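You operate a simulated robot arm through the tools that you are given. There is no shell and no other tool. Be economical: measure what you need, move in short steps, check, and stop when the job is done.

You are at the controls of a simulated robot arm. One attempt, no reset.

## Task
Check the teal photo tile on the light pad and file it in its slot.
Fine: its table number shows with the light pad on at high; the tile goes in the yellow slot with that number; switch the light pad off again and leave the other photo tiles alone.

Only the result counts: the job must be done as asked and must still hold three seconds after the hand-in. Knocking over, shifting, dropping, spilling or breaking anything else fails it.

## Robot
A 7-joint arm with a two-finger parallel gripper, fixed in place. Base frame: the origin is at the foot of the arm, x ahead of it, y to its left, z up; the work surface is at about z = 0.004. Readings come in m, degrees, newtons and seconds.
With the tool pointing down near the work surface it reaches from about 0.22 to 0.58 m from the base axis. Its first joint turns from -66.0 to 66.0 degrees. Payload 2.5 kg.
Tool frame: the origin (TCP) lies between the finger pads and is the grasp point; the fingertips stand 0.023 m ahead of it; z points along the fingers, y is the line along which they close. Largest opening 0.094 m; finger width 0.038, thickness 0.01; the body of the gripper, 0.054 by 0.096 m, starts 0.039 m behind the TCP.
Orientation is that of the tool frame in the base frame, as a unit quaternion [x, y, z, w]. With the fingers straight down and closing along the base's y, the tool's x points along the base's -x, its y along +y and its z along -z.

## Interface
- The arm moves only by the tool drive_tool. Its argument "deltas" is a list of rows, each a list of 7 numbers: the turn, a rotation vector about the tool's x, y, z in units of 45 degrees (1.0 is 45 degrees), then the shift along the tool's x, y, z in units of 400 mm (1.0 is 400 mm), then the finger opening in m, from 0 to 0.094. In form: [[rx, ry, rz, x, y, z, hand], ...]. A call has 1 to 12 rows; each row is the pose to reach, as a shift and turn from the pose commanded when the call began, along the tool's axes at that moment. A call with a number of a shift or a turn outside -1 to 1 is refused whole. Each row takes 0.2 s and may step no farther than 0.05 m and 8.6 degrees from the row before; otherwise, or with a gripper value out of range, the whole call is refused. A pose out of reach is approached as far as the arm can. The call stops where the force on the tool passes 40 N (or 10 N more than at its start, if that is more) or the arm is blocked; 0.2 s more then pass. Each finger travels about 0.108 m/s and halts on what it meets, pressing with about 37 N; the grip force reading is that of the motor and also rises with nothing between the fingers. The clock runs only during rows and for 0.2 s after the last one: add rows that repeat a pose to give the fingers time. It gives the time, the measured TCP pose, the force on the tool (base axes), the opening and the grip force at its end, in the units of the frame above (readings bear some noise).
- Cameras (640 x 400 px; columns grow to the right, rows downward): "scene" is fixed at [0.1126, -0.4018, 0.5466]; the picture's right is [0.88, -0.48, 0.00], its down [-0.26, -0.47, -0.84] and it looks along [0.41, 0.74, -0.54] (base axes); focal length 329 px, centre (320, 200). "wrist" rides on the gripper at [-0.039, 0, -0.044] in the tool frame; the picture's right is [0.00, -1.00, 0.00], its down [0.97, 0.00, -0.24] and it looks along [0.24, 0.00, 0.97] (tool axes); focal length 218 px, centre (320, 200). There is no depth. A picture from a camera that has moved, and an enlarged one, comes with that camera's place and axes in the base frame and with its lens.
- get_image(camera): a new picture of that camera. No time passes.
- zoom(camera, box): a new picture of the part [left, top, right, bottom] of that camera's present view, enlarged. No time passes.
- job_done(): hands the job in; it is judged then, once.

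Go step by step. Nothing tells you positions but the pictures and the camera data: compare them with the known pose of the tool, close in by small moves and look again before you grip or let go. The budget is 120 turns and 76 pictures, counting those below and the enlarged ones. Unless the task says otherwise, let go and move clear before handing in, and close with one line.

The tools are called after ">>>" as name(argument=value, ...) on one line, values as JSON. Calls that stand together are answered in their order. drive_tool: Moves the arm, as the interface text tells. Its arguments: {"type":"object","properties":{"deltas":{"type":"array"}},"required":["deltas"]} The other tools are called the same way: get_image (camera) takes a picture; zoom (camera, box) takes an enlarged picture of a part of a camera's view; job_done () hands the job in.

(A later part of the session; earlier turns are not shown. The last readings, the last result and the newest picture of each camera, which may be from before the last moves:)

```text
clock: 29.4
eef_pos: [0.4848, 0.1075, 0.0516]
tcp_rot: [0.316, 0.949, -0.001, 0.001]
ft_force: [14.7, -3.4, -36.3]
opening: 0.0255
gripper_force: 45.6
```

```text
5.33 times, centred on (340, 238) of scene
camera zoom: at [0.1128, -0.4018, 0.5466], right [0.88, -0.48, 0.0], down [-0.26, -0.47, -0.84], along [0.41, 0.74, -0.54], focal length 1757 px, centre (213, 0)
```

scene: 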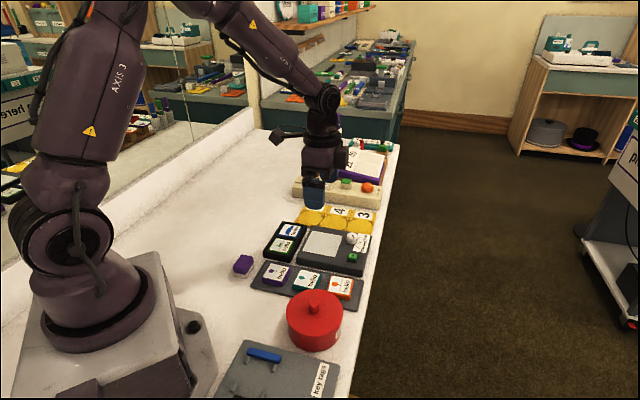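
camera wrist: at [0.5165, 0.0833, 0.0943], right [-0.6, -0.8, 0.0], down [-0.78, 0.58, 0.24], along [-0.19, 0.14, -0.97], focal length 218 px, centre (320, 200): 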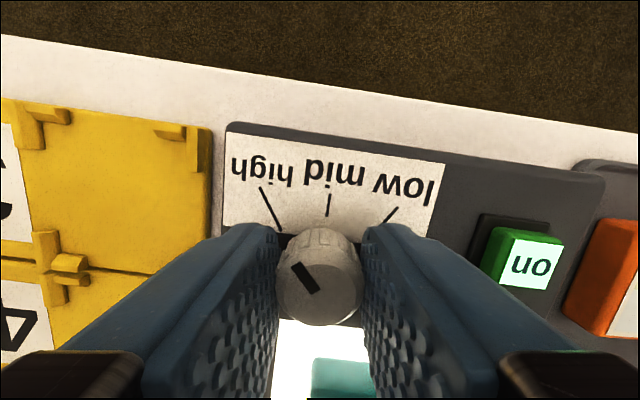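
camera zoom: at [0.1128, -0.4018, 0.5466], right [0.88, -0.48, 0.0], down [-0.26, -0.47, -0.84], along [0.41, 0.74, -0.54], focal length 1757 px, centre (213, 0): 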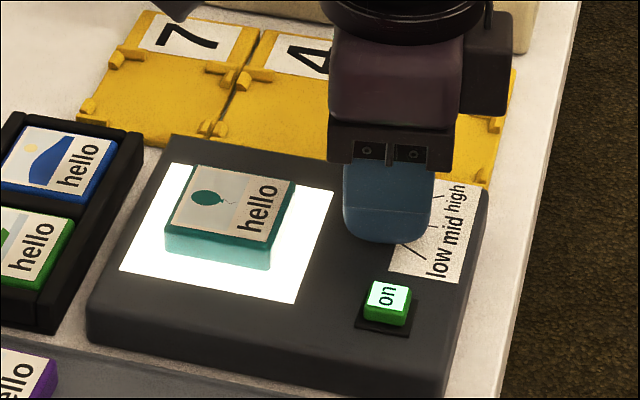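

It made no difference, so the dial isn't the cause. I'll put the knob back on the high tick, release, and consider the tile's underside.

>>> drive_tool(deltas=[[0, 0, 0.06, 0, 0, 0, 0.02], [0, 0, 0.12, 0, 0, 0, 0.02], [0, 0, 0.18, 0, 0, 0, 0.02], [0, 0, 0.18, 0, 0, 0, 0.04], [0, 0, 0.18, 0, 0, 0, 0.055], [0, 0, 0.18, 0, 0, -0.05, 0.055], [0, 0, 0.18, 0, 0, -0.15, 0.055], [0, 0, 0.18, 0.08, -0.03, -0.25, 0.08]])

>>> get_image(camera="wrist")

```text
refused: row 8 steps farther than a row can; nothing moved
```

```text
30 pictures are left
camera wrist: at [0.5165, 0.0833, 0.0943], right [-0.6, -0.8, 0.0], down [-0.78, 0.58, 0.24], along [-0.19, 0.14, -0.97], focal length 218 px, centre (320, 200)
```

wrist: 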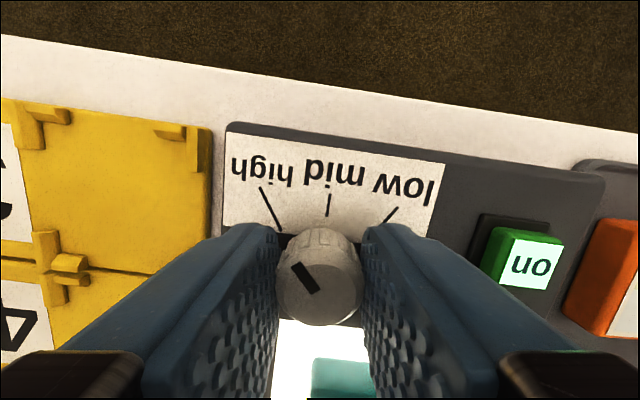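

>>> drive_tool(deltas=[[0, 0, 0.06, 0, 0, 0, 0.02], [0, 0, 0.12, 0, 0, 0, 0.02], [0, 0, 0.18, 0, 0, 0, 0.02], [0, 0, 0.18, 0, 0, 0, 0.04], [0, 0, 0.18, 0, 0, 0, 0.055], [0, 0, 0.18, 0, 0, -0.05, 0.055], [0, 0, 0.18, 0, 0, -0.15, 0.055], [0, 0, 0.18, 0.04, -0.01, -0.25, 0.07], [0, 0, 0.18, 0.12, -0.04, -0.25, 0.09]])

>>> zoom(camera="wrist", box=[180, 60, 460, 235])

```text
clock: 31.4
eef_pos: [0.4371, 0.1231, 0.153]
tcp_rot: [0.383, 0.924, 0.001, 0.0]
ft_force: [-1.5, -0.5, 0.2]
opening: 0.0902
gripper_force: 0.0
```

```text
2.29 times, centred on (320, 148) of wrist
camera zoom: at [0.4644, 0.0956, 0.1956], right [-0.71, -0.71, 0.0], down [-0.69, 0.69, 0.24], along [-0.17, 0.17, -0.97], focal length 499 px, centre (320, 320)
```

zoom: 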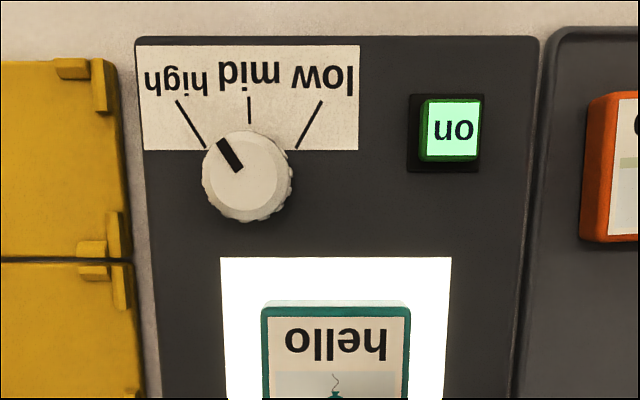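

The pointer is exactly on "high" and the face shows no number, so it may be on the back. I'll re-grip the tile across the other axis, take it to free table and turn it over. First I rotate the tool by −90° above it.

>>> drive_tool(deltas=[[0, 0, -0.16, 0.008, 0.003, 0, 0.07], [0, 0, -0.33, 0.016, 0.006, 0, 0.06], [0, 0, -0.5, 0.024, 0.009, 0, 0.06], [0, 0, -0.66, 0.032, 0.012, 0, 0.06], [0, 0, -0.83, 0.04, 0.015, 0, 0.06], [0, 0, -1.0, 0.048, 0.019, 0, 0.06]])

>>> drive_tool(deltas=[[0, 0, -0.16, 0, 0, 0.02, 0.06], [0, 0, -0.33, 0, 0, 0.04, 0.06], [0, 0, -0.5, 0, 0, 0.06, 0.06], [0, 0, -0.66, 0, 0, 0.08, 0.06], [0, 0, -0.83, 0, 0, 0.1, 0.06], [0, 0, -1.0, 0, 0, 0.12, 0.06]])

>>> get_image(camera="wrist")

```text
clock: 32.8
eef_pos: [0.4281, 0.1418, 0.1516]
tcp_rot: [-0.001, 1.0, 0.0, 0.0]
ft_force: [0.8, 0.3, 0.1]
opening: 0.0601
gripper_force: 0.0
```

```text
clock: 34.2
eef_pos: [0.4298, 0.1428, 0.1049]
tcp_rot: [-0.384, 0.923, 0.0, 0.0]
ft_force: [-0.2, -0.5, 0.5]
opening: 0.06
gripper_force: 0.0
```

```text
28 pictures are left
camera wrist: at [0.4575, 0.1702, 0.148], right [0.71, -0.71, 0.0], down [-0.69, -0.69, 0.24], along [-0.17, -0.17, -0.97], focal length 218 px, centre (320, 200)
```

wrist: 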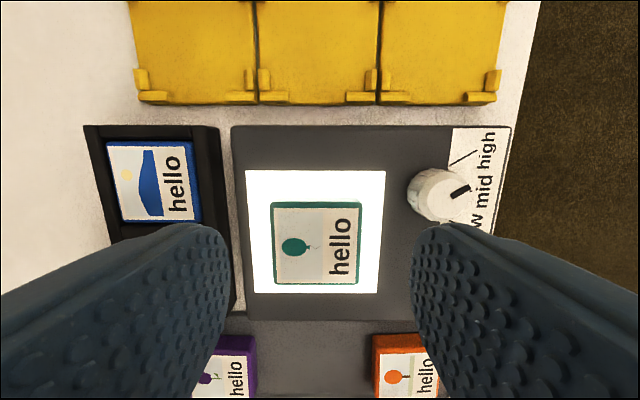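

I'll descend, grip and lift.

>>> drive_tool(deltas=[[0, 0, 0, 0, -0.004, 0.03, 0.057], [0, 0, 0, 0, -0.004, 0.07, 0.057], [0, 0, 0, 0, -0.004, 0.1, 0.057], [0, 0, 0, 0, -0.004, 0.114, 0.057], [0, 0, 0, 0, -0.004, 0.114, 0.045], [0, 0, 0, 0, -0.004, 0.114, 0.03], [0, 0, 0, 0, -0.004, 0.114, 0.03], [0, 0, 0, 0, -0.004, 0.114, 0.03], [0, 0, 0, 0, -0.004, 0.05, 0.03], [0, 0, 0, 0, -0.004, -0.05, 0.03]])

>>> get_image(camera="wrist")

```text
clock: 36.4
eef_pos: [0.4289, 0.1408, 0.1247]
tcp_rot: [-0.383, 0.924, 0.0, 0.0]
ft_force: [-0.9, -0.5, 0.6]
opening: 0.0489
gripper_force: 37.1
```

```text
27 pictures are left
camera wrist: at [0.4574, 0.1688, 0.1682], right [0.71, -0.71, 0.0], down [-0.69, -0.69, 0.24], along [-0.17, -0.17, -0.97], focal length 218 px, centre (320, 200)
```

wrist: 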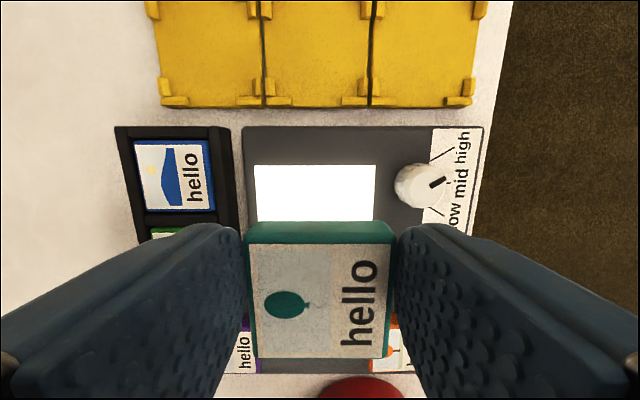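

The tile is held. Tilting the tool toward the scene camera will show its underside without putting it down, so I'll raise, retract and tilt 45°.

>>> drive_tool(deltas=[[0, 0, 0, 0.05, 0, -0.1, 0.03], [0, 0.1, 0, 0.1, 0, -0.2, 0.03], [0, 0.28, 0, 0.15, 0, -0.28, 0.03], [0, 0.46, 0, 0.2, 0, -0.34, 0.03], [0, 0.64, 0, 0.25, 0, -0.375, 0.03], [0, 0.82, 0, 0.3, 0, -0.375, 0.03], [0, 1.0, 0, 0.33, 0, -0.375, 0.03]])

>>> zoom(camera="scene", box=[200, 80, 440, 230])

```text
clock: 38.0
eef_pos: [0.3375, 0.0477, 0.2741]
tcp_rot: [-0.352, 0.854, -0.146, -0.355]
ft_force: [0.0, 0.1, -0.3]
opening: 0.049
gripper_force: 37.5
```

```text
2.67 times, centred on (320, 155) of scene
camera zoom: at [0.1126, -0.4018, 0.5466], right [0.88, -0.48, 0.0], down [-0.26, -0.47, -0.84], along [0.41, 0.74, -0.54], focal length 878 px, centre (320, 320)
```

zoom: 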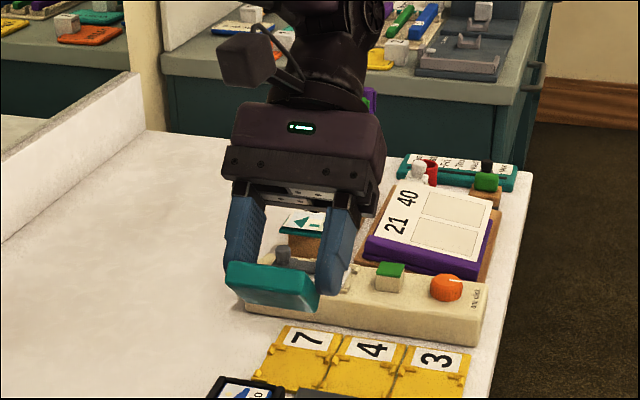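

The tilt works, so I'll tilt further.

>>> drive_tool(deltas=[[0, 0.17, 0, 0, 0, 0, 0.03], [0, 0.34, 0, 0, 0, 0, 0.03], [0, 0.51, 0, 0, 0, 0, 0.03], [0, 0.68, 0, 0, 0, 0, 0.03]])

>>> zoom(camera="scene", box=[270, 150, 350, 205])

```text
clock: 39.0
eef_pos: [0.3364, 0.0483, 0.2745]
tcp_rot: [-0.302, 0.729, -0.235, -0.567]
ft_force: [0.7, 0.2, -0.2]
opening: 0.0488
gripper_force: 36.8
```

```text
7.27 times, centred on (310, 178) of scene
camera zoom: at [0.1126, -0.4019, 0.5466], right [0.88, -0.48, 0.0], down [-0.26, -0.47, -0.84], along [0.41, 0.74, -0.54], focal length 2396 px, centre (393, 364)
```

zoom: 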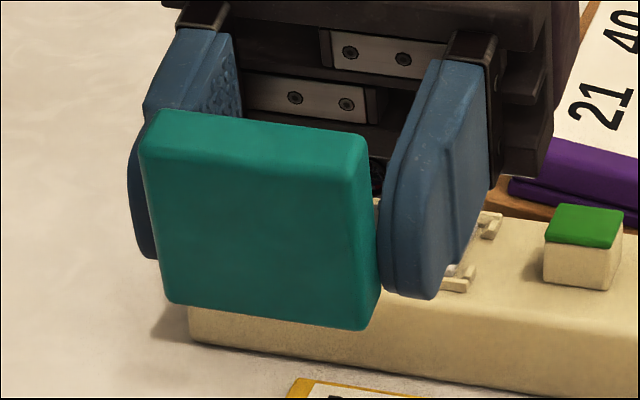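

The underside is blank, so a number could only shine through the back with the tile face down. I'll return the tool to vertical and carry the tile to free table to turn it over.

>>> drive_tool(deltas=[[0, -0.17, 0, 0, 0, 0, 0.03], [0, -0.34, 0, 0, 0, 0, 0.03], [0, -0.51, 0, 0, 0, 0, 0.03], [0, -0.68, 0, 0, 0, 0, 0.03], [0, -0.84, 0, 0, 0, 0, 0.03], [0, -1.0, 0, 0, 0, 0, 0.03]])

>>> drive_tool(deltas=[[0, -0.17, 0, 0, 0, 0, 0.03], [0, -0.34, 0, 0, 0, 0, 0.03], [0, -0.51, 0, 0, 0, 0, 0.03], [0, -0.68, 0, 0, 0, 0, 0.03]])

```text
clock: 40.4
eef_pos: [0.3364, 0.0475, 0.2738]
tcp_rot: [-0.369, 0.892, -0.101, -0.243]
ft_force: [0.2, 0.0, -0.8]
opening: 0.0486
gripper_force: 37.2
```

```text
clock: 41.4
eef_pos: [0.3348, 0.0477, 0.2735]
tcp_rot: [-0.382, 0.924, 0.0, 0.0]
ft_force: [0.1, -0.4, -0.3]
opening: 0.0489
gripper_force: 37.4
```

>>> drive_tool(deltas=[[0, 0, 0, -0.065, 0.083, 0.0, 0.03], [0, 0, 0, -0.13, 0.166, 0.0, 0.03], [0, 0, 0, -0.195, 0.249, 0.03, 0.03], [0, 0, 0, -0.26, 0.332, 0.06, 0.03], [0, 0, 0, -0.325, 0.415, 0.09, 0.03], [0, 0, 0, -0.39, 0.498, 0.13, 0.03], [0, 0, 0, -0.456, 0.58, 0.175, 0.03]])

>>> drive_tool(deltas=[[0, -0.17, 0, 0, 0, 0, 0.03], [0, -0.34, 0, 0, 0, 0, 0.03], [0, -0.51, 0, 0, 0, 0, 0.03], [0, -0.68, 0, 0, 0, 0, 0.03], [0, -0.84, 0, 0, 0, 0, 0.03], [0, -1.0, 0, 0, 0, 0, 0.03]])

>>> drive_tool(deltas=[[0, -0.17, 0, 0, 0, 0, 0.03], [0, -0.34, 0, 0, 0, 0, 0.03], [0, -0.51, 0, 0, 0, 0, 0.03], [0, -0.68, 0, 0, 0, 0, 0.03], [0, -0.78, 0, 0, 0, 0, 0.03]])

>>> get_image(camera="scene")

```text
clock: 43.0
eef_pos: [0.3022, 0.3411, 0.2052]
tcp_rot: [-0.382, 0.924, 0.0, 0.0]
ft_force: [0.7, -0.1, -1.5]
opening: 0.0489
gripper_force: 37.2
```

```text
clock: 44.4
eef_pos: [0.3004, 0.3394, 0.2059]
tcp_rot: [-0.353, 0.853, 0.146, 0.354]
ft_force: [0.9, -0.1, 0.0]
opening: 0.0488
gripper_force: 36.8
```

```text
clock: 45.6
eef_pos: [0.3009, 0.3394, 0.2055]
tcp_rot: [-0.293, 0.707, 0.246, 0.595]
ft_force: [0.0, 0.0, 0.2]
opening: 0.0489
gripper_force: 37.0
```

```text
24 pictures are left
```

scene: 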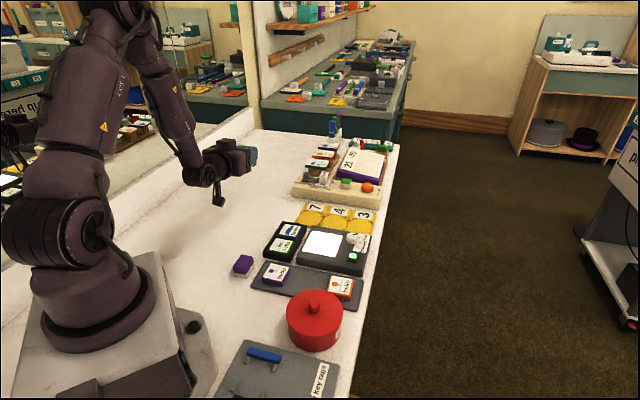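

The stalk with the small box hangs below the tool when I pitch this way, which would hit the table. I need its size before picking another way to turn the tile.

>>> zoom(camera="scene", box=[170, 120, 290, 220])

```text
4.00 times, centred on (230, 170) of scene
camera zoom: at [0.1126, -0.4018, 0.5466], right [0.88, -0.48, 0.0], down [-0.26, -0.47, -0.84], along [0.41, 0.74, -0.54], focal length 1318 px, centre (680, 320)
```

zoom: 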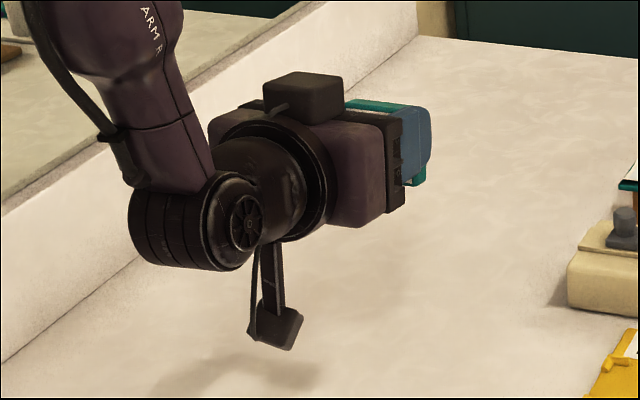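

The camera block is short, but the stalk is long. So I'll put the tile flat on free table, regrip it near one edge, and pitch the other way so the stalk points up. First, back to vertical.

>>> drive_tool(deltas=[[0, 0.17, 0, 0, 0, 0, 0.03], [0, 0.34, 0, 0, 0, 0, 0.03], [0, 0.51, 0, 0, 0, 0, 0.03], [0, 0.68, 0, 0, 0, 0, 0.03], [0, 0.84, 0, 0, 0, 0, 0.03], [0, 1.0, 0, 0, 0, 0, 0.03]])

>>> drive_tool(deltas=[[0, 0.17, 0, 0, 0, 0, 0.03], [0, 0.34, 0, 0, 0, 0, 0.03], [0, 0.51, 0, 0, 0, 0, 0.03], [0, 0.68, 0, 0, 0, 0, 0.03], [0, 0.78, 0, 0, 0, 0, 0.03]])

>>> drive_tool(deltas=[[0, 0, 0, 0.04, 0, 0.1, 0.03], [0, 0, 0, 0.08, 0, 0.2, 0.03], [0, 0, 0, 0.12, -0.04, 0.3, 0.03], [0, 0, 0, 0.12, -0.06, 0.36, 0.03], [0, 0, 0, 0.12, -0.06, 0.4, 0.03]])

```text
clock: 47.0
eef_pos: [0.3021, 0.3402, 0.2042]
tcp_rot: [-0.364, 0.881, 0.115, 0.277]
ft_force: [0.2, 0.1, -0.3]
opening: 0.0487
gripper_force: 37.0
```

```text
clock: 48.2
eef_pos: [0.3014, 0.3411, 0.2037]
tcp_rot: [-0.382, 0.924, 0.0, -0.001]
ft_force: [0.3, -0.6, -0.7]
opening: 0.0489
gripper_force: 36.8
```

```text
clock: 49.4
eef_pos: [0.283, 0.29, 0.0433]
tcp_rot: [-0.383, 0.924, 0.0, 0.001]
ft_force: [0.5, 0.6, -0.2]
opening: 0.0488
gripper_force: 36.8
```

Now I'll lower to contact, with force limiting.

>>> drive_tool(deltas=[[0, 0, 0, 0, 0, 0.01, 0.03], [0, 0, 0, 0, 0, 0.015, 0.03], [0, 0, 0, 0, 0, 0.018, 0.03], [0, 0, 0, 0, 0, 0.021, 0.03], [0, 0, 0, 0, 0, 0.024, 0.03]])

```text
clock: 50.6
eef_pos: [0.2842, 0.2897, 0.0366]
tcp_rot: [-0.382, 0.924, 0.0, 0.0]
ft_force: [-6.8, -7.0, 29.6]
opening: 0.0488
gripper_force: 36.5
```

Contact. I'll release, shift along the tile so it hangs on the far side, and regrip.

>>> drive_tool(deltas=[[0, 0, 0, 0, 0, -0.005, 0.03], [0, 0, 0, 0, 0, -0.005, 0.05], [0, 0, 0, 0, 0, -0.005, 0.058], [0, 0, 0, 0.04, 0, -0.005, 0.058], [0, 0, 0, 0.078, 0, -0.005, 0.058], [0, 0, 0, 0.078, 0, -0.005, 0.045], [0, 0, 0, 0.078, 0, -0.005, 0.03], [0, 0, 0, 0.078, 0, -0.005, 0.03], [0, 0, 0, 0.078, 0, -0.005, 0.03], [0, 0, 0, 0.078, 0, -0.08, 0.03], [0, 0, 0, 0.078, 0, -0.18, 0.03]])

>>> drive_tool(deltas=[[0, 0.17, 0, 0, 0, -0.04, 0.03], [0, 0.34, 0, 0, 0, -0.08, 0.03], [0, 0.51, 0, 0, 0, -0.1, 0.03], [0, 0.68, 0, 0, 0, -0.1, 0.03], [0, 0.84, 0, 0, 0, -0.1, 0.03], [0, 1.0, 0, 0, 0, -0.1, 0.03]])

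>>> drive_tool(deltas=[[0, 0.17, 0, 0, 0, 0, 0.03], [0, 0.34, 0, 0, 0, 0, 0.03], [0, 0.51, 0, 0, 0, 0, 0.03], [0, 0.68, 0, 0, 0, 0, 0.03]])

>>> zoom(camera="scene", box=[190, 120, 310, 240])

```text
clock: 53.0
eef_pos: [0.2596, 0.2674, 0.1052]
tcp_rot: [-0.383, 0.924, 0.0, 0.0]
ft_force: [-0.5, 0.2, 0.0]
opening: 0.0489
gripper_force: 36.9
```

```text
clock: 54.4
eef_pos: [0.2606, 0.2685, 0.1467]
tcp_rot: [-0.353, 0.854, -0.146, -0.354]
ft_force: [0.5, -0.8, -0.5]
opening: 0.049
gripper_force: 36.9
```

```text
clock: 55.4
eef_pos: [0.2607, 0.2686, 0.1465]
tcp_rot: [-0.324, 0.783, -0.203, -0.491]
ft_force: [0.5, -0.1, 0.2]
opening: 0.0489
gripper_force: 37.4
out of reach, approached as far as the arm can: row 3, 4
```

```text
3.33 times, centred on (250, 180) of scene
camera zoom: at [0.1126, -0.4018, 0.5466], right [0.88, -0.48, 0.0], down [-0.26, -0.47, -0.84], along [0.41, 0.74, -0.54], focal length 1098 px, centre (553, 267)
```

zoom: 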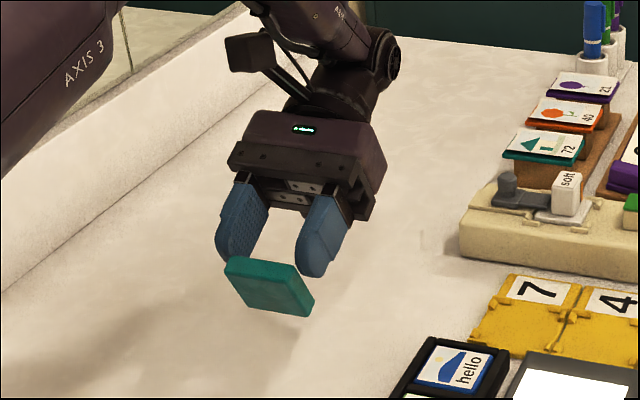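

The arm stops at about 64° of pitch here. Closer to the base it should manage more, so I'll move in and try again.

>>> drive_tool(deltas=[[0, 0, 0, 0.013, 0.02, 0.05, 0.03], [0, 0, 0, 0.026, 0.04, 0.1, 0.03], [0, 0, 0, 0.04, 0.06, 0.15, 0.03], [0, 0, 0, 0.053, 0.085, 0.206, 0.03], [0, 0, 0, 0.053, 0.085, 0.206, 0.03]])

```text
clock: 56.6
eef_pos: [0.1788, 0.2326, 0.129]
tcp_rot: [-0.324, 0.783, -0.203, -0.49]
ft_force: [0.5, -0.6, -1.0]
opening: 0.0486
gripper_force: 36.8
```

>>> drive_tool(deltas=[[0, 0.1, 0, 0, 0, 0, 0.03], [0, 0.2, 0, 0, 0, 0, 0.03], [0, 0.3, 0, 0, 0, 0, 0.03], [0, 0.4, 0, 0, 0, 0, 0.03], [0, 0.5, 0, 0, 0, 0, 0.03], [0, 0.6, 0, 0, 0, 0, 0.03]])

```text
clock: 58.0
eef_pos: [0.1781, 0.2322, 0.1316]
tcp_rot: [-0.279, 0.675, -0.26, -0.632]
ft_force: [0.6, -0.1, -0.6]
opening: 0.0492
gripper_force: 36.8
out of reach, approached as far as the arm can: row 6
```

Pitch 86° works here. I'll go to about 79° and lower toward the table.

>>> drive_tool(deltas=[[0, -0.08, 0, -0.06, 0, 0, 0.03], [0, -0.16, 0, -0.12, 0, 0, 0.03], [0, -0.16, 0, -0.17, 0, 0, 0.03]])

>>> zoom(camera="scene", box=[160, 160, 290, 270])

```text
clock: 58.8
eef_pos: [0.1826, 0.2383, 0.0622]
tcp_rot: [-0.295, 0.713, -0.242, -0.588]
ft_force: [-0.2, 0.0, -1.0]
opening: 0.0487
gripper_force: 37.0
```

```text
3.64 times, centred on (225, 215) of scene
camera zoom: at [0.1126, -0.4018, 0.5466], right [0.88, -0.48, 0.0], down [-0.26, -0.47, -0.84], along [0.41, 0.74, -0.54], focal length 1198 px, centre (666, 146)
```

zoom: 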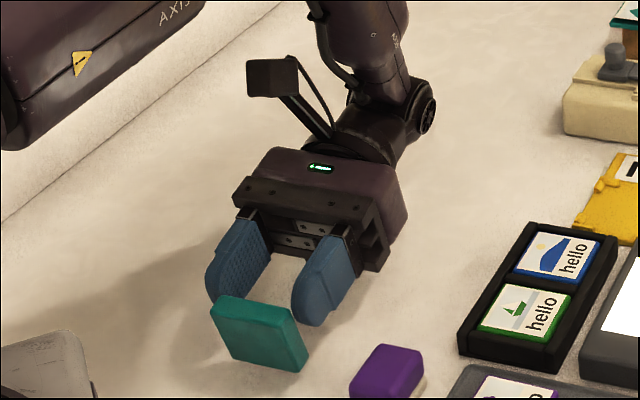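

It's clear, with the tile as the lowest point. I'll lower in small steps to contact.

>>> drive_tool(deltas=[[0, 0, 0, -0.012, 0, 0.002, 0.03], [0, 0, 0, -0.02, 0, 0.004, 0.03], [0, 0, 0, -0.025, 0, 0.005, 0.03], [0, 0, 0, -0.03, 0, 0.006, 0.03], [0, 0, 0, -0.035, 0, 0.007, 0.03], [0, 0, 0, -0.04, 0, 0.008, 0.03]])

>>> zoom(camera="scene", box=[180, 200, 280, 270])

```text
clock: 60.2
eef_pos: [0.1823, 0.2365, 0.0496]
tcp_rot: [-0.296, 0.711, -0.244, -0.59]
ft_force: [1.7, 2.2, 35.5]
opening: 0.0486
gripper_force: 36.9
```

```text
5.71 times, centred on (230, 235) of scene
camera zoom: at [0.1125, -0.4019, 0.5465], right [0.88, -0.48, 0.0], down [-0.26, -0.47, -0.84], along [0.41, 0.74, -0.54], focal length 1882 px, centre (834, 0)
```

zoom: 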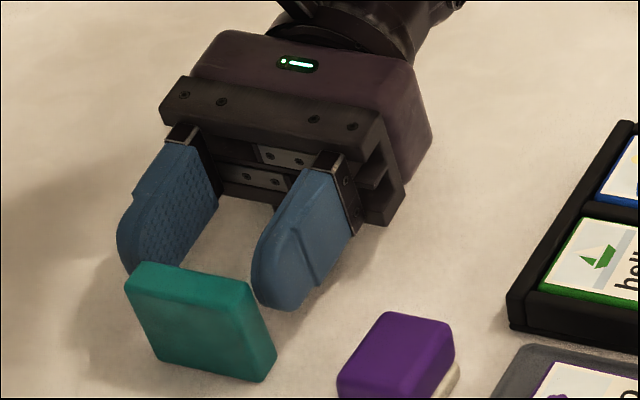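

The tile edge is on the table. I'll relieve pressure, open and back straight away.

>>> drive_tool(deltas=[[0, 0, 0, 0.005, 0, 0, 0.03], [0, 0, 0, 0.005, 0, 0, 0.05], [0, 0, 0, 0.005, 0, 0, 0.06], [0, 0, 0, 0.005, 0, 0, 0.06], [0, 0, 0, 0.005, 0, -0.05, 0.06], [0, 0, 0, 0.005, 0, -0.13, 0.06], [0, 0, 0, 0.05, 0, -0.2, 0.06]])

>>> zoom(camera="scene", box=[170, 190, 290, 270])

```text
clock: 61.8
eef_pos: [0.2035, 0.2563, 0.0522]
tcp_rot: [-0.295, 0.714, -0.242, -0.587]
ft_force: [-0.2, 0.0, 0.6]
opening: 0.0601
gripper_force: 0.0
out of reach, approached as far as the arm can: row 6, 7
```

```text
5.00 times, centred on (230, 230) of scene
camera zoom: at [0.1126, -0.4018, 0.5466], right [0.88, -0.48, 0.0], down [-0.26, -0.47, -0.84], along [0.41, 0.74, -0.54], focal length 1647 px, centre (770, 50)
```

zoom: 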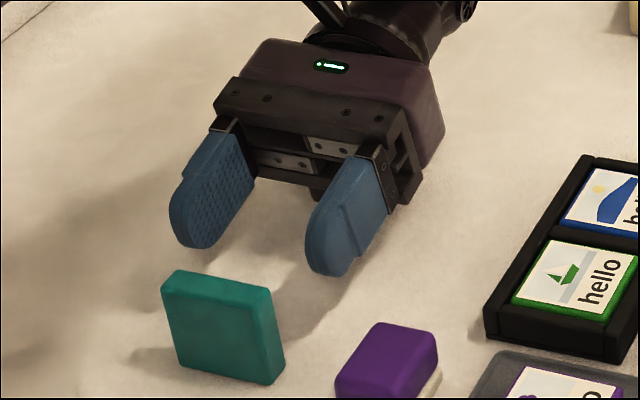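

The tile stands upright. I'll lift away and bring the tool back to vertical.

>>> drive_tool(deltas=[[0, -0.1, 0, 0.03, 0, -0.006, 0.06], [0, -0.27, 0, 0.08, 0, -0.016, 0.06], [0, -0.44, 0, 0.13, 0, -0.026, 0.04], [0, -0.61, 0, 0.196, 0, -0.038, 0.02], [0, -0.78, 0, 0.22, 0, -0.042, 0.0], [0, -0.95, 0, 0.22, 0, -0.042, 0.0]])

>>> drive_tool(deltas=[[0, -0.17, 0, 0, 0, 0, 0], [0, -0.34, 0, 0, 0, 0, 0], [0, -0.51, 0, 0, 0, 0, 0], [0, -0.68, 0, 0, 0, 0, 0], [0, -0.806, 0, 0, 0, 0, 0]])

```text
clock: 63.2
eef_pos: [0.2015, 0.2574, 0.1438]
tcp_rot: [-0.363, 0.879, -0.118, -0.286]
ft_force: [0.0, -0.5, -0.5]
opening: 0.0001
gripper_force: 37.4
```

```text
clock: 64.4
eef_pos: [0.2007, 0.2564, 0.143]
tcp_rot: [-0.382, 0.924, 0.002, 0.001]
ft_force: [-0.5, 0.7, -0.6]
opening: 0.0
gripper_force: 36.9
```

>>> get_image(camera="wrist")

```text
18 pictures are left
camera wrist: at [0.2298, 0.2851, 0.1868], right [0.71, -0.71, 0.0], down [-0.69, -0.69, 0.24], along [-0.17, -0.17, -0.97], focal length 218 px, centre (320, 200)
```

wrist: 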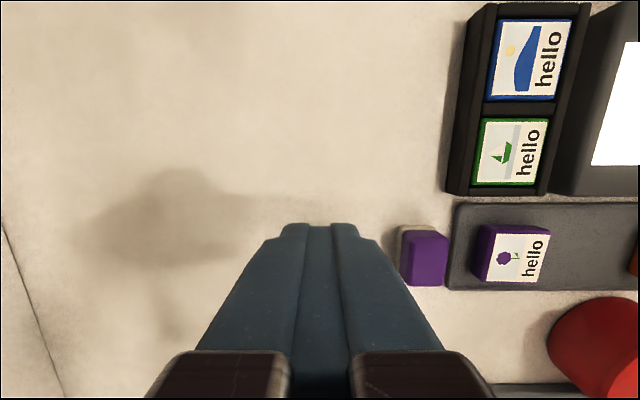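

>>> drive_tool(deltas=[[0, 0, 0, 0.07, 0, 0, 0], [0, 0, 0, 0.14, 0, 0, 0], [0, 0, 0, 0.206, 0, 0, 0], [0, 0, 0, 0.206, 0, 0.08, 0], [0, 0, 0, 0.206, 0, 0.16, 0], [0, 0, 0, 0.206, 0, 0.22, 0]])

>>> zoom(camera="scene", box=[170, 190, 290, 270])

```text
clock: 65.8
eef_pos: [0.1442, 0.1989, 0.0541]
tcp_rot: [-0.381, 0.924, 0.002, 0.002]
ft_force: [0.4, 0.3, -0.4]
opening: 0.0001
gripper_force: 36.6
```

```text
5.00 times, centred on (230, 230) of scene
camera zoom: at [0.1126, -0.4018, 0.5466], right [0.88, -0.48, 0.0], down [-0.26, -0.47, -0.84], along [0.41, 0.74, -0.54], focal length 1647 px, centre (770, 50)
```

zoom: 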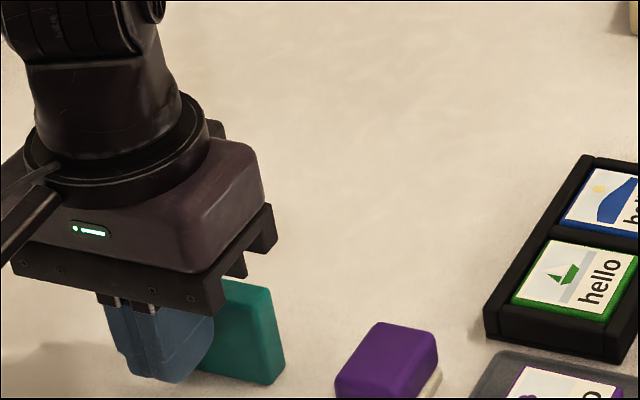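

I'll push gently toward +q to tip it onto its photo face.

>>> drive_tool(deltas=[[0, 0, 0, 0, -0.02, 0, 0], [0, 0, 0, -0.02, -0.02, 0, 0], [0, 0, 0, -0.035, -0.02, 0, 0], [0, 0, 0, -0.05, -0.02, 0, 0], [0, 0, 0, -0.065, -0.02, 0, 0], [0, 0, 0, -0.08, -0.02, 0, 0], [0, 0, 0, -0.095, -0.02, 0, 0], [0, 0, 0, -0.095, -0.02, 0, 0]])

>>> zoom(camera="scene", box=[170, 190, 290, 270])

```text
clock: 67.6
eef_pos: [0.1758, 0.2202, 0.0568]
tcp_rot: [-0.382, 0.924, 0.002, 0.001]
ft_force: [-1.0, 0.2, -0.2]
opening: 0.0
gripper_force: 37.0
```

```text
5.00 times, centred on (230, 230) of scene
camera zoom: at [0.1126, -0.4018, 0.5466], right [0.88, -0.48, 0.0], down [-0.26, -0.47, -0.84], along [0.41, 0.74, -0.54], focal length 1647 px, centre (770, 50)
```

zoom: 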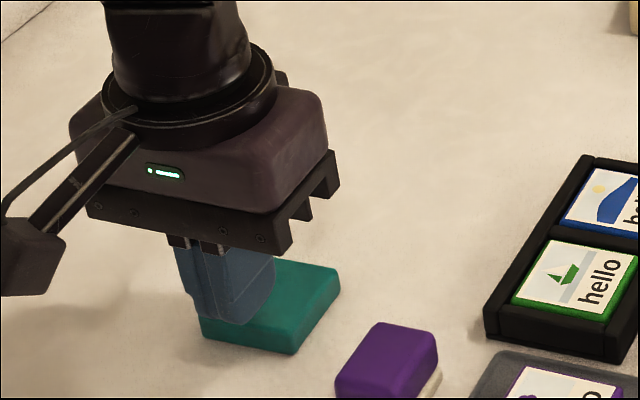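

The tile is flipped, back up. I'll raise and locate it for gripping.

>>> drive_tool(deltas=[[0, 0, 0, 0, 0, -0.08, 0], [0, 0, 0, 0, 0, -0.16, 0.03], [0, 0, 0, -0.04, 0, -0.22, 0.06], [0, 0, 0, -0.04, 0, -0.22, 0.08]])

>>> get_image(camera="wrist")

```text
clock: 68.6
eef_pos: [0.1879, 0.2317, 0.1428]
tcp_rot: [-0.382, 0.924, 0.001, 0.001]
ft_force: [-0.1, 0.5, -0.2]
opening: 0.0799
gripper_force: 0.0
```

```text
15 pictures are left
camera wrist: at [0.2158, 0.259, 0.188], right [0.71, -0.71, 0.0], down [-0.69, -0.69, 0.24], along [-0.17, -0.17, -0.97], focal length 218 px, centre (320, 200)
```

wrist: 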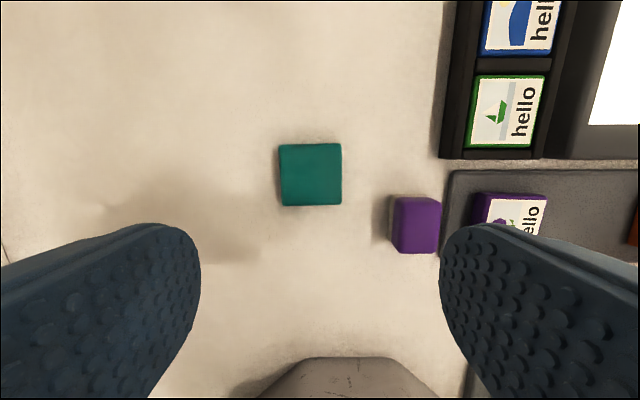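

>>> drive_tool(deltas=[[0, 0, 0, -0.045, 0.019, 0.06, 0.062], [0, 0, 0, -0.045, 0.019, 0.14, 0.062], [0, 0, 0, -0.045, 0.019, 0.22, 0.062], [0, 0, 0, -0.045, 0.019, 0.262, 0.062], [0, 0, 0, -0.045, 0.019, 0.262, 0.045], [0, 0, 0, -0.045, 0.019, 0.262, 0.03], [0, 0, 0, -0.045, 0.019, 0.262, 0.03], [0, 0, 0, -0.045, 0.019, 0.262, 0.03], [0, 0, 0, -0.045, 0.019, 0.18, 0.03], [0, 0, 0, -0.045, 0.019, 0.08, 0.03]])

```text
clock: 70.8
eef_pos: [0.1944, 0.2491, 0.1127]
tcp_rot: [-0.382, 0.924, 0.001, 0.0]
ft_force: [0.1, -0.4, 0.8]
opening: 0.0298
gripper_force: 0.1
```

The grip missed. I'll look before doing anything else.

>>> get_image(camera="wrist")

```text
14 pictures are left
camera wrist: at [0.2216, 0.2765, 0.1553], right [0.71, -0.71, 0.0], down [-0.69, -0.69, 0.24], along [-0.17, -0.17, -0.97], focal length 218 px, centre (320, 200)
```

wrist: 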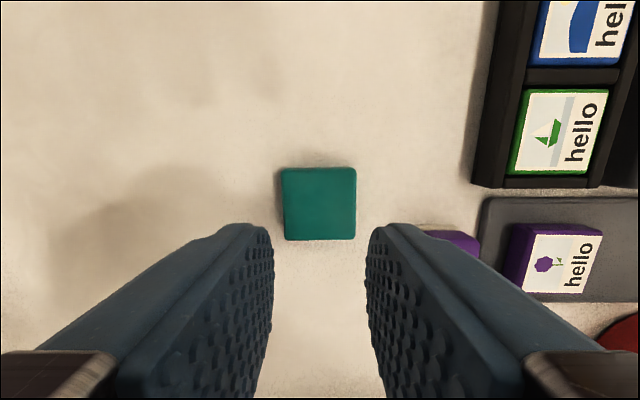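

The tile is still there, so the fingers were just too high. I'll go again, 7 mm lower.

>>> drive_tool(deltas=[[0, 0, 0, -0.008, 0.0, 0.0, 0.05], [0, 0, 0, -0.008, 0, 0.05, 0.062], [0, 0, 0, -0.008, 0, 0.12, 0.062], [0, 0, 0, -0.008, 0, 0.17, 0.062], [0, 0, 0, -0.008, 0, 0.204, 0.062], [0, 0, 0, -0.008, 0, 0.204, 0.045], [0, 0, 0, -0.008, 0, 0.204, 0.03], [0, 0, 0, -0.008, 0, 0.204, 0.03], [0, 0, 0, -0.008, 0, 0.204, 0.03], [0, 0, 0, -0.008, 0, 0.1, 0.03], [0, 0, 0, -0.008, 0, 0.0, 0.03]])

```text
clock: 73.2
eef_pos: [0.196, 0.2497, 0.1107]
tcp_rot: [-0.382, 0.924, 0.001, 0.001]
ft_force: [1.1, 0.3, 0.0]
opening: 0.0487
gripper_force: 36.6
```

Gripped. I'll carry it to the pad.

>>> drive_tool(deltas=[[0, 0, 0, -0.03, -0.1, 0, 0.03], [0, 0, 0, -0.06, -0.2, 0, 0.03], [0, 0, 0, -0.09, -0.3, 0, 0.03], [0, 0, 0, -0.12, -0.4, 0, 0.03], [0, 0, 0, -0.15, -0.5, 0, 0.03], [0, 0, 0, -0.19, -0.604, 0, 0.03], [0, 0, 0, -0.19, -0.604, 0.06, 0.03], [0, 0, 0, -0.19, -0.604, 0.1, 0.03]])

>>> get_image(camera="wrist")

```text
clock: 75.0
eef_pos: [0.4234, 0.133, 0.0714]
tcp_rot: [-0.382, 0.924, 0.001, 0.001]
ft_force: [0.6, -0.7, -0.4]
opening: 0.0486
gripper_force: 37.5
```

```text
13 pictures are left
camera wrist: at [0.4518, 0.1611, 0.115], right [0.71, -0.71, 0.0], down [-0.69, -0.69, 0.24], along [-0.17, -0.17, -0.97], focal length 218 px, centre (320, 200)
```

wrist: 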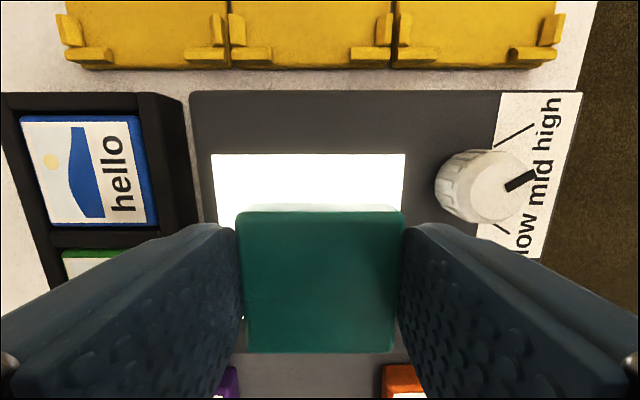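

>>> drive_tool(deltas=[[0, 0, 0, 0, 0.01, 0.02, 0.03], [0, 0, 0, 0, 0.01, 0.036, 0.03], [0, 0, 0, 0, 0.01, 0.042, 0.03], [0, 0, 0, 0, 0.01, 0.047, 0.03], [0, 0, 0, 0, 0.01, 0.05, 0.03]])

```text
clock: 76.2
eef_pos: [0.4193, 0.1372, 0.0528]
tcp_rot: [-0.382, 0.924, 0.001, 0.002]
ft_force: [-6.6, -3.7, 25.6]
opening: 0.0488
gripper_force: 36.8
```

It's touching the screen. I'll release and rise.

>>> drive_tool(deltas=[[0, 0, 0, 0, 0, -0.004, 0.03], [0, 0, 0, 0, 0, -0.004, 0.05], [0, 0, 0, 0, 0, -0.004, 0.058], [0, 0, 0, 0, 0, -0.004, 0.058], [0, 0, 0, 0, 0, -0.08, 0.058], [0, 0, 0, 0, 0, -0.17, 0.058]])

>>> get_image(camera="wrist")

```text
clock: 77.6
eef_pos: [0.4185, 0.1365, 0.1199]
tcp_rot: [-0.382, 0.924, 0.001, 0.0]
ft_force: [0.3, -0.5, -0.4]
opening: 0.058
gripper_force: 0.0
```

```text
12 pictures are left
camera wrist: at [0.4465, 0.1634, 0.1642], right [0.71, -0.71, 0.0], down [-0.69, -0.69, 0.24], along [-0.17, -0.17, -0.97], focal length 218 px, centre (320, 200)
```

wrist: 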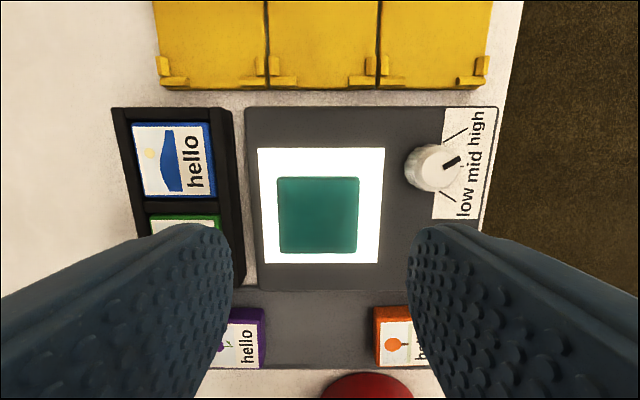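

>>> zoom(camera="wrist", box=[265, 165, 370, 265])

```text
4.00 times, centred on (318, 215) of wrist
camera zoom: at [0.4465, 0.1634, 0.1642], right [0.71, -0.71, 0.0], down [-0.69, -0.69, 0.24], along [-0.17, -0.17, -0.97], focal length 873 px, centre (330, 140)
```

zoom: 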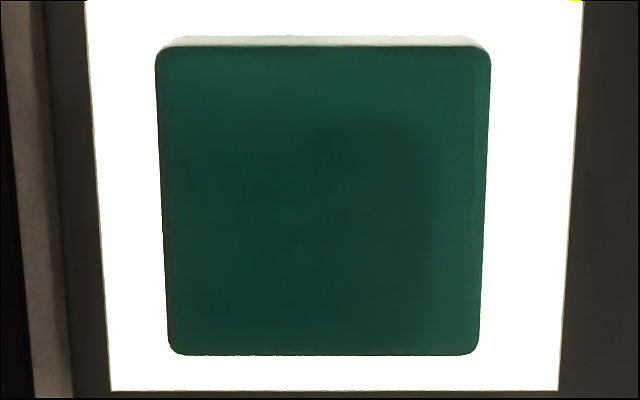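

Nothing shows straight after release either. I'll wait a couple of seconds with the tool higher and look again.

>>> drive_tool(deltas=[[0, 0, 0, 0, 0, -0.08, 0.09], [0, 0, 0, 0, 0, -0.16, 0.09], [0, 0, 0, 0, 0, -0.16, 0.09], [0, 0, 0, 0, 0, -0.16, 0.09], [0, 0, 0, 0, 0, -0.16, 0.09], [0, 0, 0, 0, 0, -0.16, 0.09], [0, 0, 0, 0, 0, -0.16, 0.09], [0, 0, 0, 0, 0, -0.16, 0.09], [0, 0, 0, 0, 0, -0.16, 0.09], [0, 0, 0, 0, 0, -0.16, 0.09], [0, 0, 0, 0, 0, -0.16, 0.09], [0, 0, 0, 0, 0, -0.16, 0.09]])

>>> zoom(camera="wrist", box=[250, 100, 450, 240])

```text
clock: 80.2
eef_pos: [0.4187, 0.1376, 0.1841]
tcp_rot: [-0.382, 0.924, 0.001, 0.0]
ft_force: [0.2, -0.7, -0.2]
opening: 0.0899
gripper_force: 0.1
```

```text
2.86 times, centred on (350, 170) of wrist
camera zoom: at [0.4473, 0.1647, 0.2274], right [0.71, -0.71, 0.0], down [-0.69, -0.69, 0.24], along [-0.17, -0.17, -0.97], focal length 624 px, centre (234, 286)
```

zoom: 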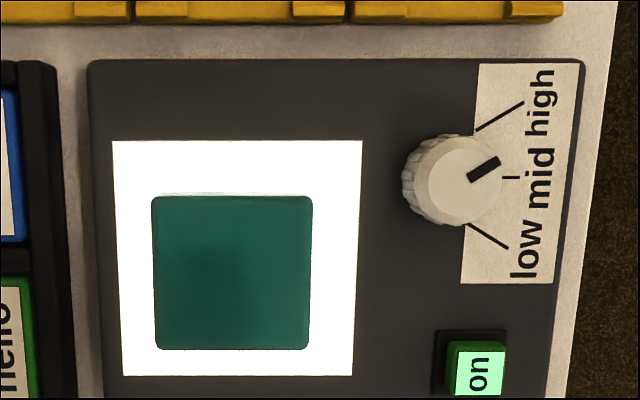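

There's only a vague dark patch, which may be the gripper's shadow. I'll move the hand aside and look again.

>>> drive_tool(deltas=[[0, 0, 0, -0.1, 0, 0.0, 0.09], [0, 0, 0, -0.2, 0, 0.0, 0.09], [0, 0, 0, -0.2, 0, 0.0, 0.09]])

>>> zoom(camera="wrist", box=[240, 200, 400, 330])

```text
clock: 81.0
eef_pos: [0.4735, 0.1924, 0.1836]
tcp_rot: [-0.382, 0.924, 0.0, 0.001]
ft_force: [-0.8, 0.5, 0.3]
opening: 0.0899
gripper_force: 0.0
```

```text
3.08 times, centred on (320, 265) of wrist
camera zoom: at [0.5025, 0.2204, 0.2259], right [0.71, -0.71, 0.0], down [-0.69, -0.69, 0.24], along [-0.17, -0.17, -0.97], focal length 672 px, centre (320, 0)
```

zoom: 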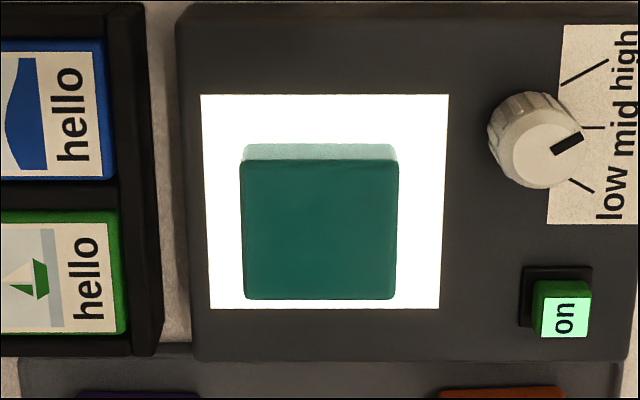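

Working it through, the tick lines are leaders. Their inner ends at the knob rim sit at ±60°, so the dial began at "low" and my 30° setting falls between "mid" and "high". I'll turn it about 28° further, starting by moving over the knob.

>>> drive_tool(deltas=[[0, 0, 0.17, 0.022, -0.028, 0, 0.07], [0, 0, 0.34, 0.044, -0.057, 0, 0.05], [0, 0, 0.51, 0.066, -0.086, 0, 0.045], [0, 0, 0.68, 0.088, -0.114, 0, 0.045], [0, 0, 0.84, 0.11, -0.143, 0, 0.045], [0, 0, 1.0, 0.132, -0.171, 0, 0.045]])

>>> drive_tool(deltas=[[0, 0, 0, 0, 0, 0.1, 0.045], [0, 0, 0, 0, 0, 0.2, 0.045], [0, 0, 0, 0, 0, 0.28, 0.045]])

```text
clock: 82.4
eef_pos: [0.4867, 0.1077, 0.1827]
tcp_rot: [0.003, 1.0, 0.001, 0.0]
ft_force: [-1.4, 0.6, -0.5]
opening: 0.045
gripper_force: 0.0
```

```text
clock: 83.2
eef_pos: [0.485, 0.1087, 0.0698]
tcp_rot: [0.001, 1.0, 0.0, 0.0]
ft_force: [0.2, 0.4, 0.6]
opening: 0.0453
gripper_force: 0.1
```

>>> drive_tool(deltas=[[0, 0, 0, 0, -0.003, 0.025, 0.045], [0, 0, 0, 0, -0.003, 0.046, 0.045], [0, 0, 0, 0, -0.003, 0.046, 0.03], [0, 0, 0, 0, -0.003, 0.046, 0.02], [0, 0, 0, 0, -0.003, 0.046, 0.02], [0, 0, -0.16, 0, -0.003, 0.046, 0.02], [0, 0, -0.32, 0, -0.003, 0.046, 0.02], [0, 0, -0.48, 0, -0.003, 0.046, 0.02], [0, 0, -0.62, 0, -0.003, 0.046, 0.02], [0, 0, -0.62, 0, -0.003, 0.046, 0.02]])

>>> zoom(camera="scene", box=[280, 205, 380, 275])

```text
clock: 85.4
eef_pos: [0.4861, 0.1085, 0.0527]
tcp_rot: [-0.241, 0.97, 0.001, 0.003]
ft_force: [16.7, 16.2, -17.7]
opening: 0.0253
gripper_force: 45.0
```

```text
5.71 times, centred on (330, 240) of scene
camera zoom: at [0.1127, -0.4018, 0.5466], right [0.88, -0.48, 0.0], down [-0.26, -0.47, -0.84], along [0.41, 0.74, -0.54], focal length 1882 px, centre (263, -29)
```

zoom: 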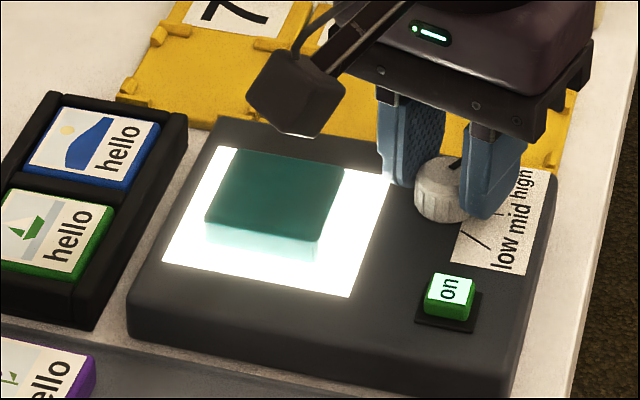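

It's clearly brighter now, so this is really "high". I'll release the knob, rise and check the tile.

>>> drive_tool(deltas=[[0, 0, 0, 0, 0, 0, 0.035], [0, 0, 0, 0, 0, 0, 0.042], [0, 0, 0, 0, 0, -0.05, 0.042], [0, 0, 0, 0, 0, -0.16, 0.05], [0, 0, 0, 0, 0, -0.26, 0.06]])

>>> drive_tool(deltas=[[0, 0, -0.12, 0.04, 0.05, 0, 0.08], [0, 0, -0.25, 0.08, 0.1, 0, 0.08], [0, 0, -0.38, 0.114, 0.134, 0, 0.08]])

>>> get_image(camera="wrist")

```text
clock: 86.6
eef_pos: [0.4864, 0.1064, 0.1588]
tcp_rot: [-0.241, 0.97, 0.001, 0.001]
ft_force: [1.2, 0.3, -0.1]
opening: 0.06
gripper_force: 0.0
```

```text
clock: 87.4
eef_pos: [0.4199, 0.1334, 0.1579]
tcp_rot: [-0.383, 0.924, 0.001, 0.0]
ft_force: [-0.3, 0.4, 0.1]
opening: 0.0803
gripper_force: 0.0
```

```text
7 pictures are left
camera wrist: at [0.4485, 0.1605, 0.2006], right [0.71, -0.71, 0.0], down [-0.69, -0.69, 0.24], along [-0.17, -0.17, -0.97], focal length 218 px, centre (320, 200)
```

wrist: 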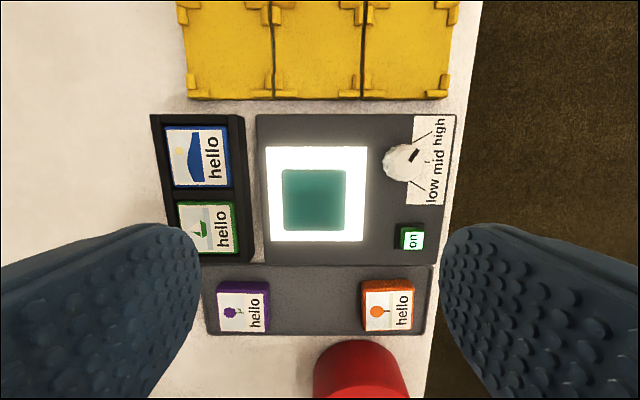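

The dial is on high and the back stays blank, so the number must be on the photo face. I'll turn the tile back using the same method, starting with the edge grip.

>>> drive_tool(deltas=[[0, 0, 0, 0.0475, 0.0115, 0.08, 0.06], [0, 0, 0, 0.0475, 0.0115, 0.16, 0.06], [0, 0, 0, 0.0475, 0.0115, 0.22, 0.059], [0, 0, 0, 0.0475, 0.0115, 0.261, 0.059], [0, 0, 0, 0.0475, 0.0115, 0.261, 0.045], [0, 0, 0, 0.0475, 0.0115, 0.261, 0.03], [0, 0, 0, 0.0475, 0.0115, 0.261, 0.03], [0, 0, 0, 0.0475, 0.0115, 0.261, 0.03], [0, 0, 0, 0.0475, 0.0115, 0.18, 0.03], [0, 0, 0, 0.0475, 0.0115, 0.08, 0.03], [0, 0, 0, 0.0475, 0.0115, 0.02, 0.03]])

```text
clock: 89.8
eef_pos: [0.4055, 0.1238, 0.1479]
tcp_rot: [-0.382, 0.924, 0.001, 0.001]
ft_force: [-0.2, -0.4, 0.2]
opening: 0.0488
gripper_force: 37.4
```

Gripped. I'll carry it to the free spot and pitch.

>>> drive_tool(deltas=[[0, 0, 0, 0.03, 0.09, 0, 0.03], [0, 0, 0, 0.06, 0.18, 0, 0.03], [0, 0, 0, 0.09, 0.27, 0, 0.03], [0, 0, 0, 0.12, 0.36, 0, 0.03], [0, 0, 0, 0.15, 0.45, 0, 0.03], [0, 0, 0, 0.18, 0.53, 0, 0.03], [0, 0, 0, 0.199, 0.592, 0, 0.03]])

>>> drive_tool(deltas=[[0, 0.17, 0, 0, 0, 0, 0.03], [0, 0.34, 0, 0, 0, 0, 0.03], [0, 0.51, 0, 0, 0, 0, 0.03], [0, 0.68, 0, 0, 0, 0, 0.03], [0, 0.84, 0, 0, 0, 0, 0.03], [0, 1.0, 0, 0, 0, 0, 0.03]])

>>> drive_tool(deltas=[[0, 0.15, 0, 0, 0, 0, 0.03], [0, 0.3, 0, 0, 0, 0, 0.03], [0, 0.45, 0, 0, 0, 0, 0.03], [0, 0.6, 0, 0, 0, 0, 0.03], [0, 0.76, 0, 0, 0, 0, 0.03]])

```text
clock: 91.4
eef_pos: [0.1806, 0.2344, 0.1492]
tcp_rot: [-0.381, 0.924, 0.001, 0.002]
ft_force: [-0.4, 0.2, -0.3]
opening: 0.0487
gripper_force: 37.1
```

```text
clock: 92.8
eef_pos: [0.1813, 0.2348, 0.1507]
tcp_rot: [-0.353, 0.854, -0.145, -0.354]
ft_force: [0.8, 0.0, 0.1]
opening: 0.0487
gripper_force: 36.8
```

```text
clock: 94.0
eef_pos: [0.1797, 0.234, 0.1493]
tcp_rot: [-0.295, 0.712, -0.244, -0.589]
ft_force: [-0.7, 0.3, -0.1]
opening: 0.0488
gripper_force: 37.5
```

>>> drive_tool(deltas=[[0, 0, 0, -0.075, 0, 0.0146, 0.03], [0, 0, 0, -0.15, 0, 0.029, 0.03], [0, 0, 0, -0.222, 0, 0.043, 0.03]])

>>> drive_tool(deltas=[[0, 0, 0, -0.006, 0, 0.001, 0.03], [0, 0, 0, -0.012, 0, 0.002, 0.03], [0, 0, 0, -0.017, 0, 0.003, 0.03], [0, 0, 0, -0.022, 0, 0.004, 0.03], [0, 0, 0, -0.027, 0, 0.005, 0.03], [0, 0, 0, -0.031, 0, 0.006, 0.03]])

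```text
clock: 94.8
eef_pos: [0.181, 0.233, 0.0571]
tcp_rot: [-0.294, 0.713, -0.242, -0.589]
ft_force: [-0.4, 0.9, 0.5]
opening: 0.0487
gripper_force: 36.9
```

```text
clock: 96.2
eef_pos: [0.1791, 0.2342, 0.0471]
tcp_rot: [-0.295, 0.712, -0.243, -0.589]
ft_force: [-0.2, -1.2, 8.3]
opening: 0.0486
gripper_force: 36.9
```

Light contact. I'll release, back out, and bring the tool to vertical as before.

>>> drive_tool(deltas=[[0, 0, 0, 0.001, 0, 0, 0.05], [0, 0, 0, 0.001, 0, 0, 0.06], [0, 0, 0, 0.001, 0, 0, 0.06], [0, 0, 0, 0.003, 0, -0.04, 0.06], [0, 0, 0, 0.005, 0, -0.08, 0.06]])

>>> drive_tool(deltas=[[0, -0.1, 0, 0.03, 0, -0.006, 0.06], [0, -0.27, 0, 0.08, 0, -0.016, 0.06], [0, -0.44, 0, 0.13, 0, -0.026, 0.04], [0, -0.61, 0, 0.196, 0, -0.038, 0.02], [0, -0.78, 0, 0.22, 0, -0.042, 0.0], [0, -0.95, 0, 0.22, 0, -0.042, 0.0]])

>>> drive_tool(deltas=[[0, -0.17, 0, 0, 0, 0, 0], [0, -0.34, 0, 0, 0, 0, 0], [0, -0.51, 0, 0, 0, 0, 0], [0, -0.68, 0, 0, 0, 0, 0], [0, -0.806, 0, 0, 0, 0, 0]])

```text
clock: 97.4
eef_pos: [0.2024, 0.2562, 0.0545]
tcp_rot: [-0.295, 0.713, -0.243, -0.588]
ft_force: [0.7, 0.0, 0.3]
opening: 0.06
gripper_force: 0.0
```

```text
clock: 98.8
eef_pos: [0.2029, 0.256, 0.1425]
tcp_rot: [-0.363, 0.879, -0.119, -0.286]
ft_force: [-0.5, -0.7, -0.8]
opening: 0.0
gripper_force: 37.1
```

```text
clock: 100.0
eef_pos: [0.203, 0.2561, 0.1426]
tcp_rot: [-0.382, 0.924, 0.001, 0.0]
ft_force: [0.4, -0.1, 0.6]
opening: 0.0002
gripper_force: 36.9
```

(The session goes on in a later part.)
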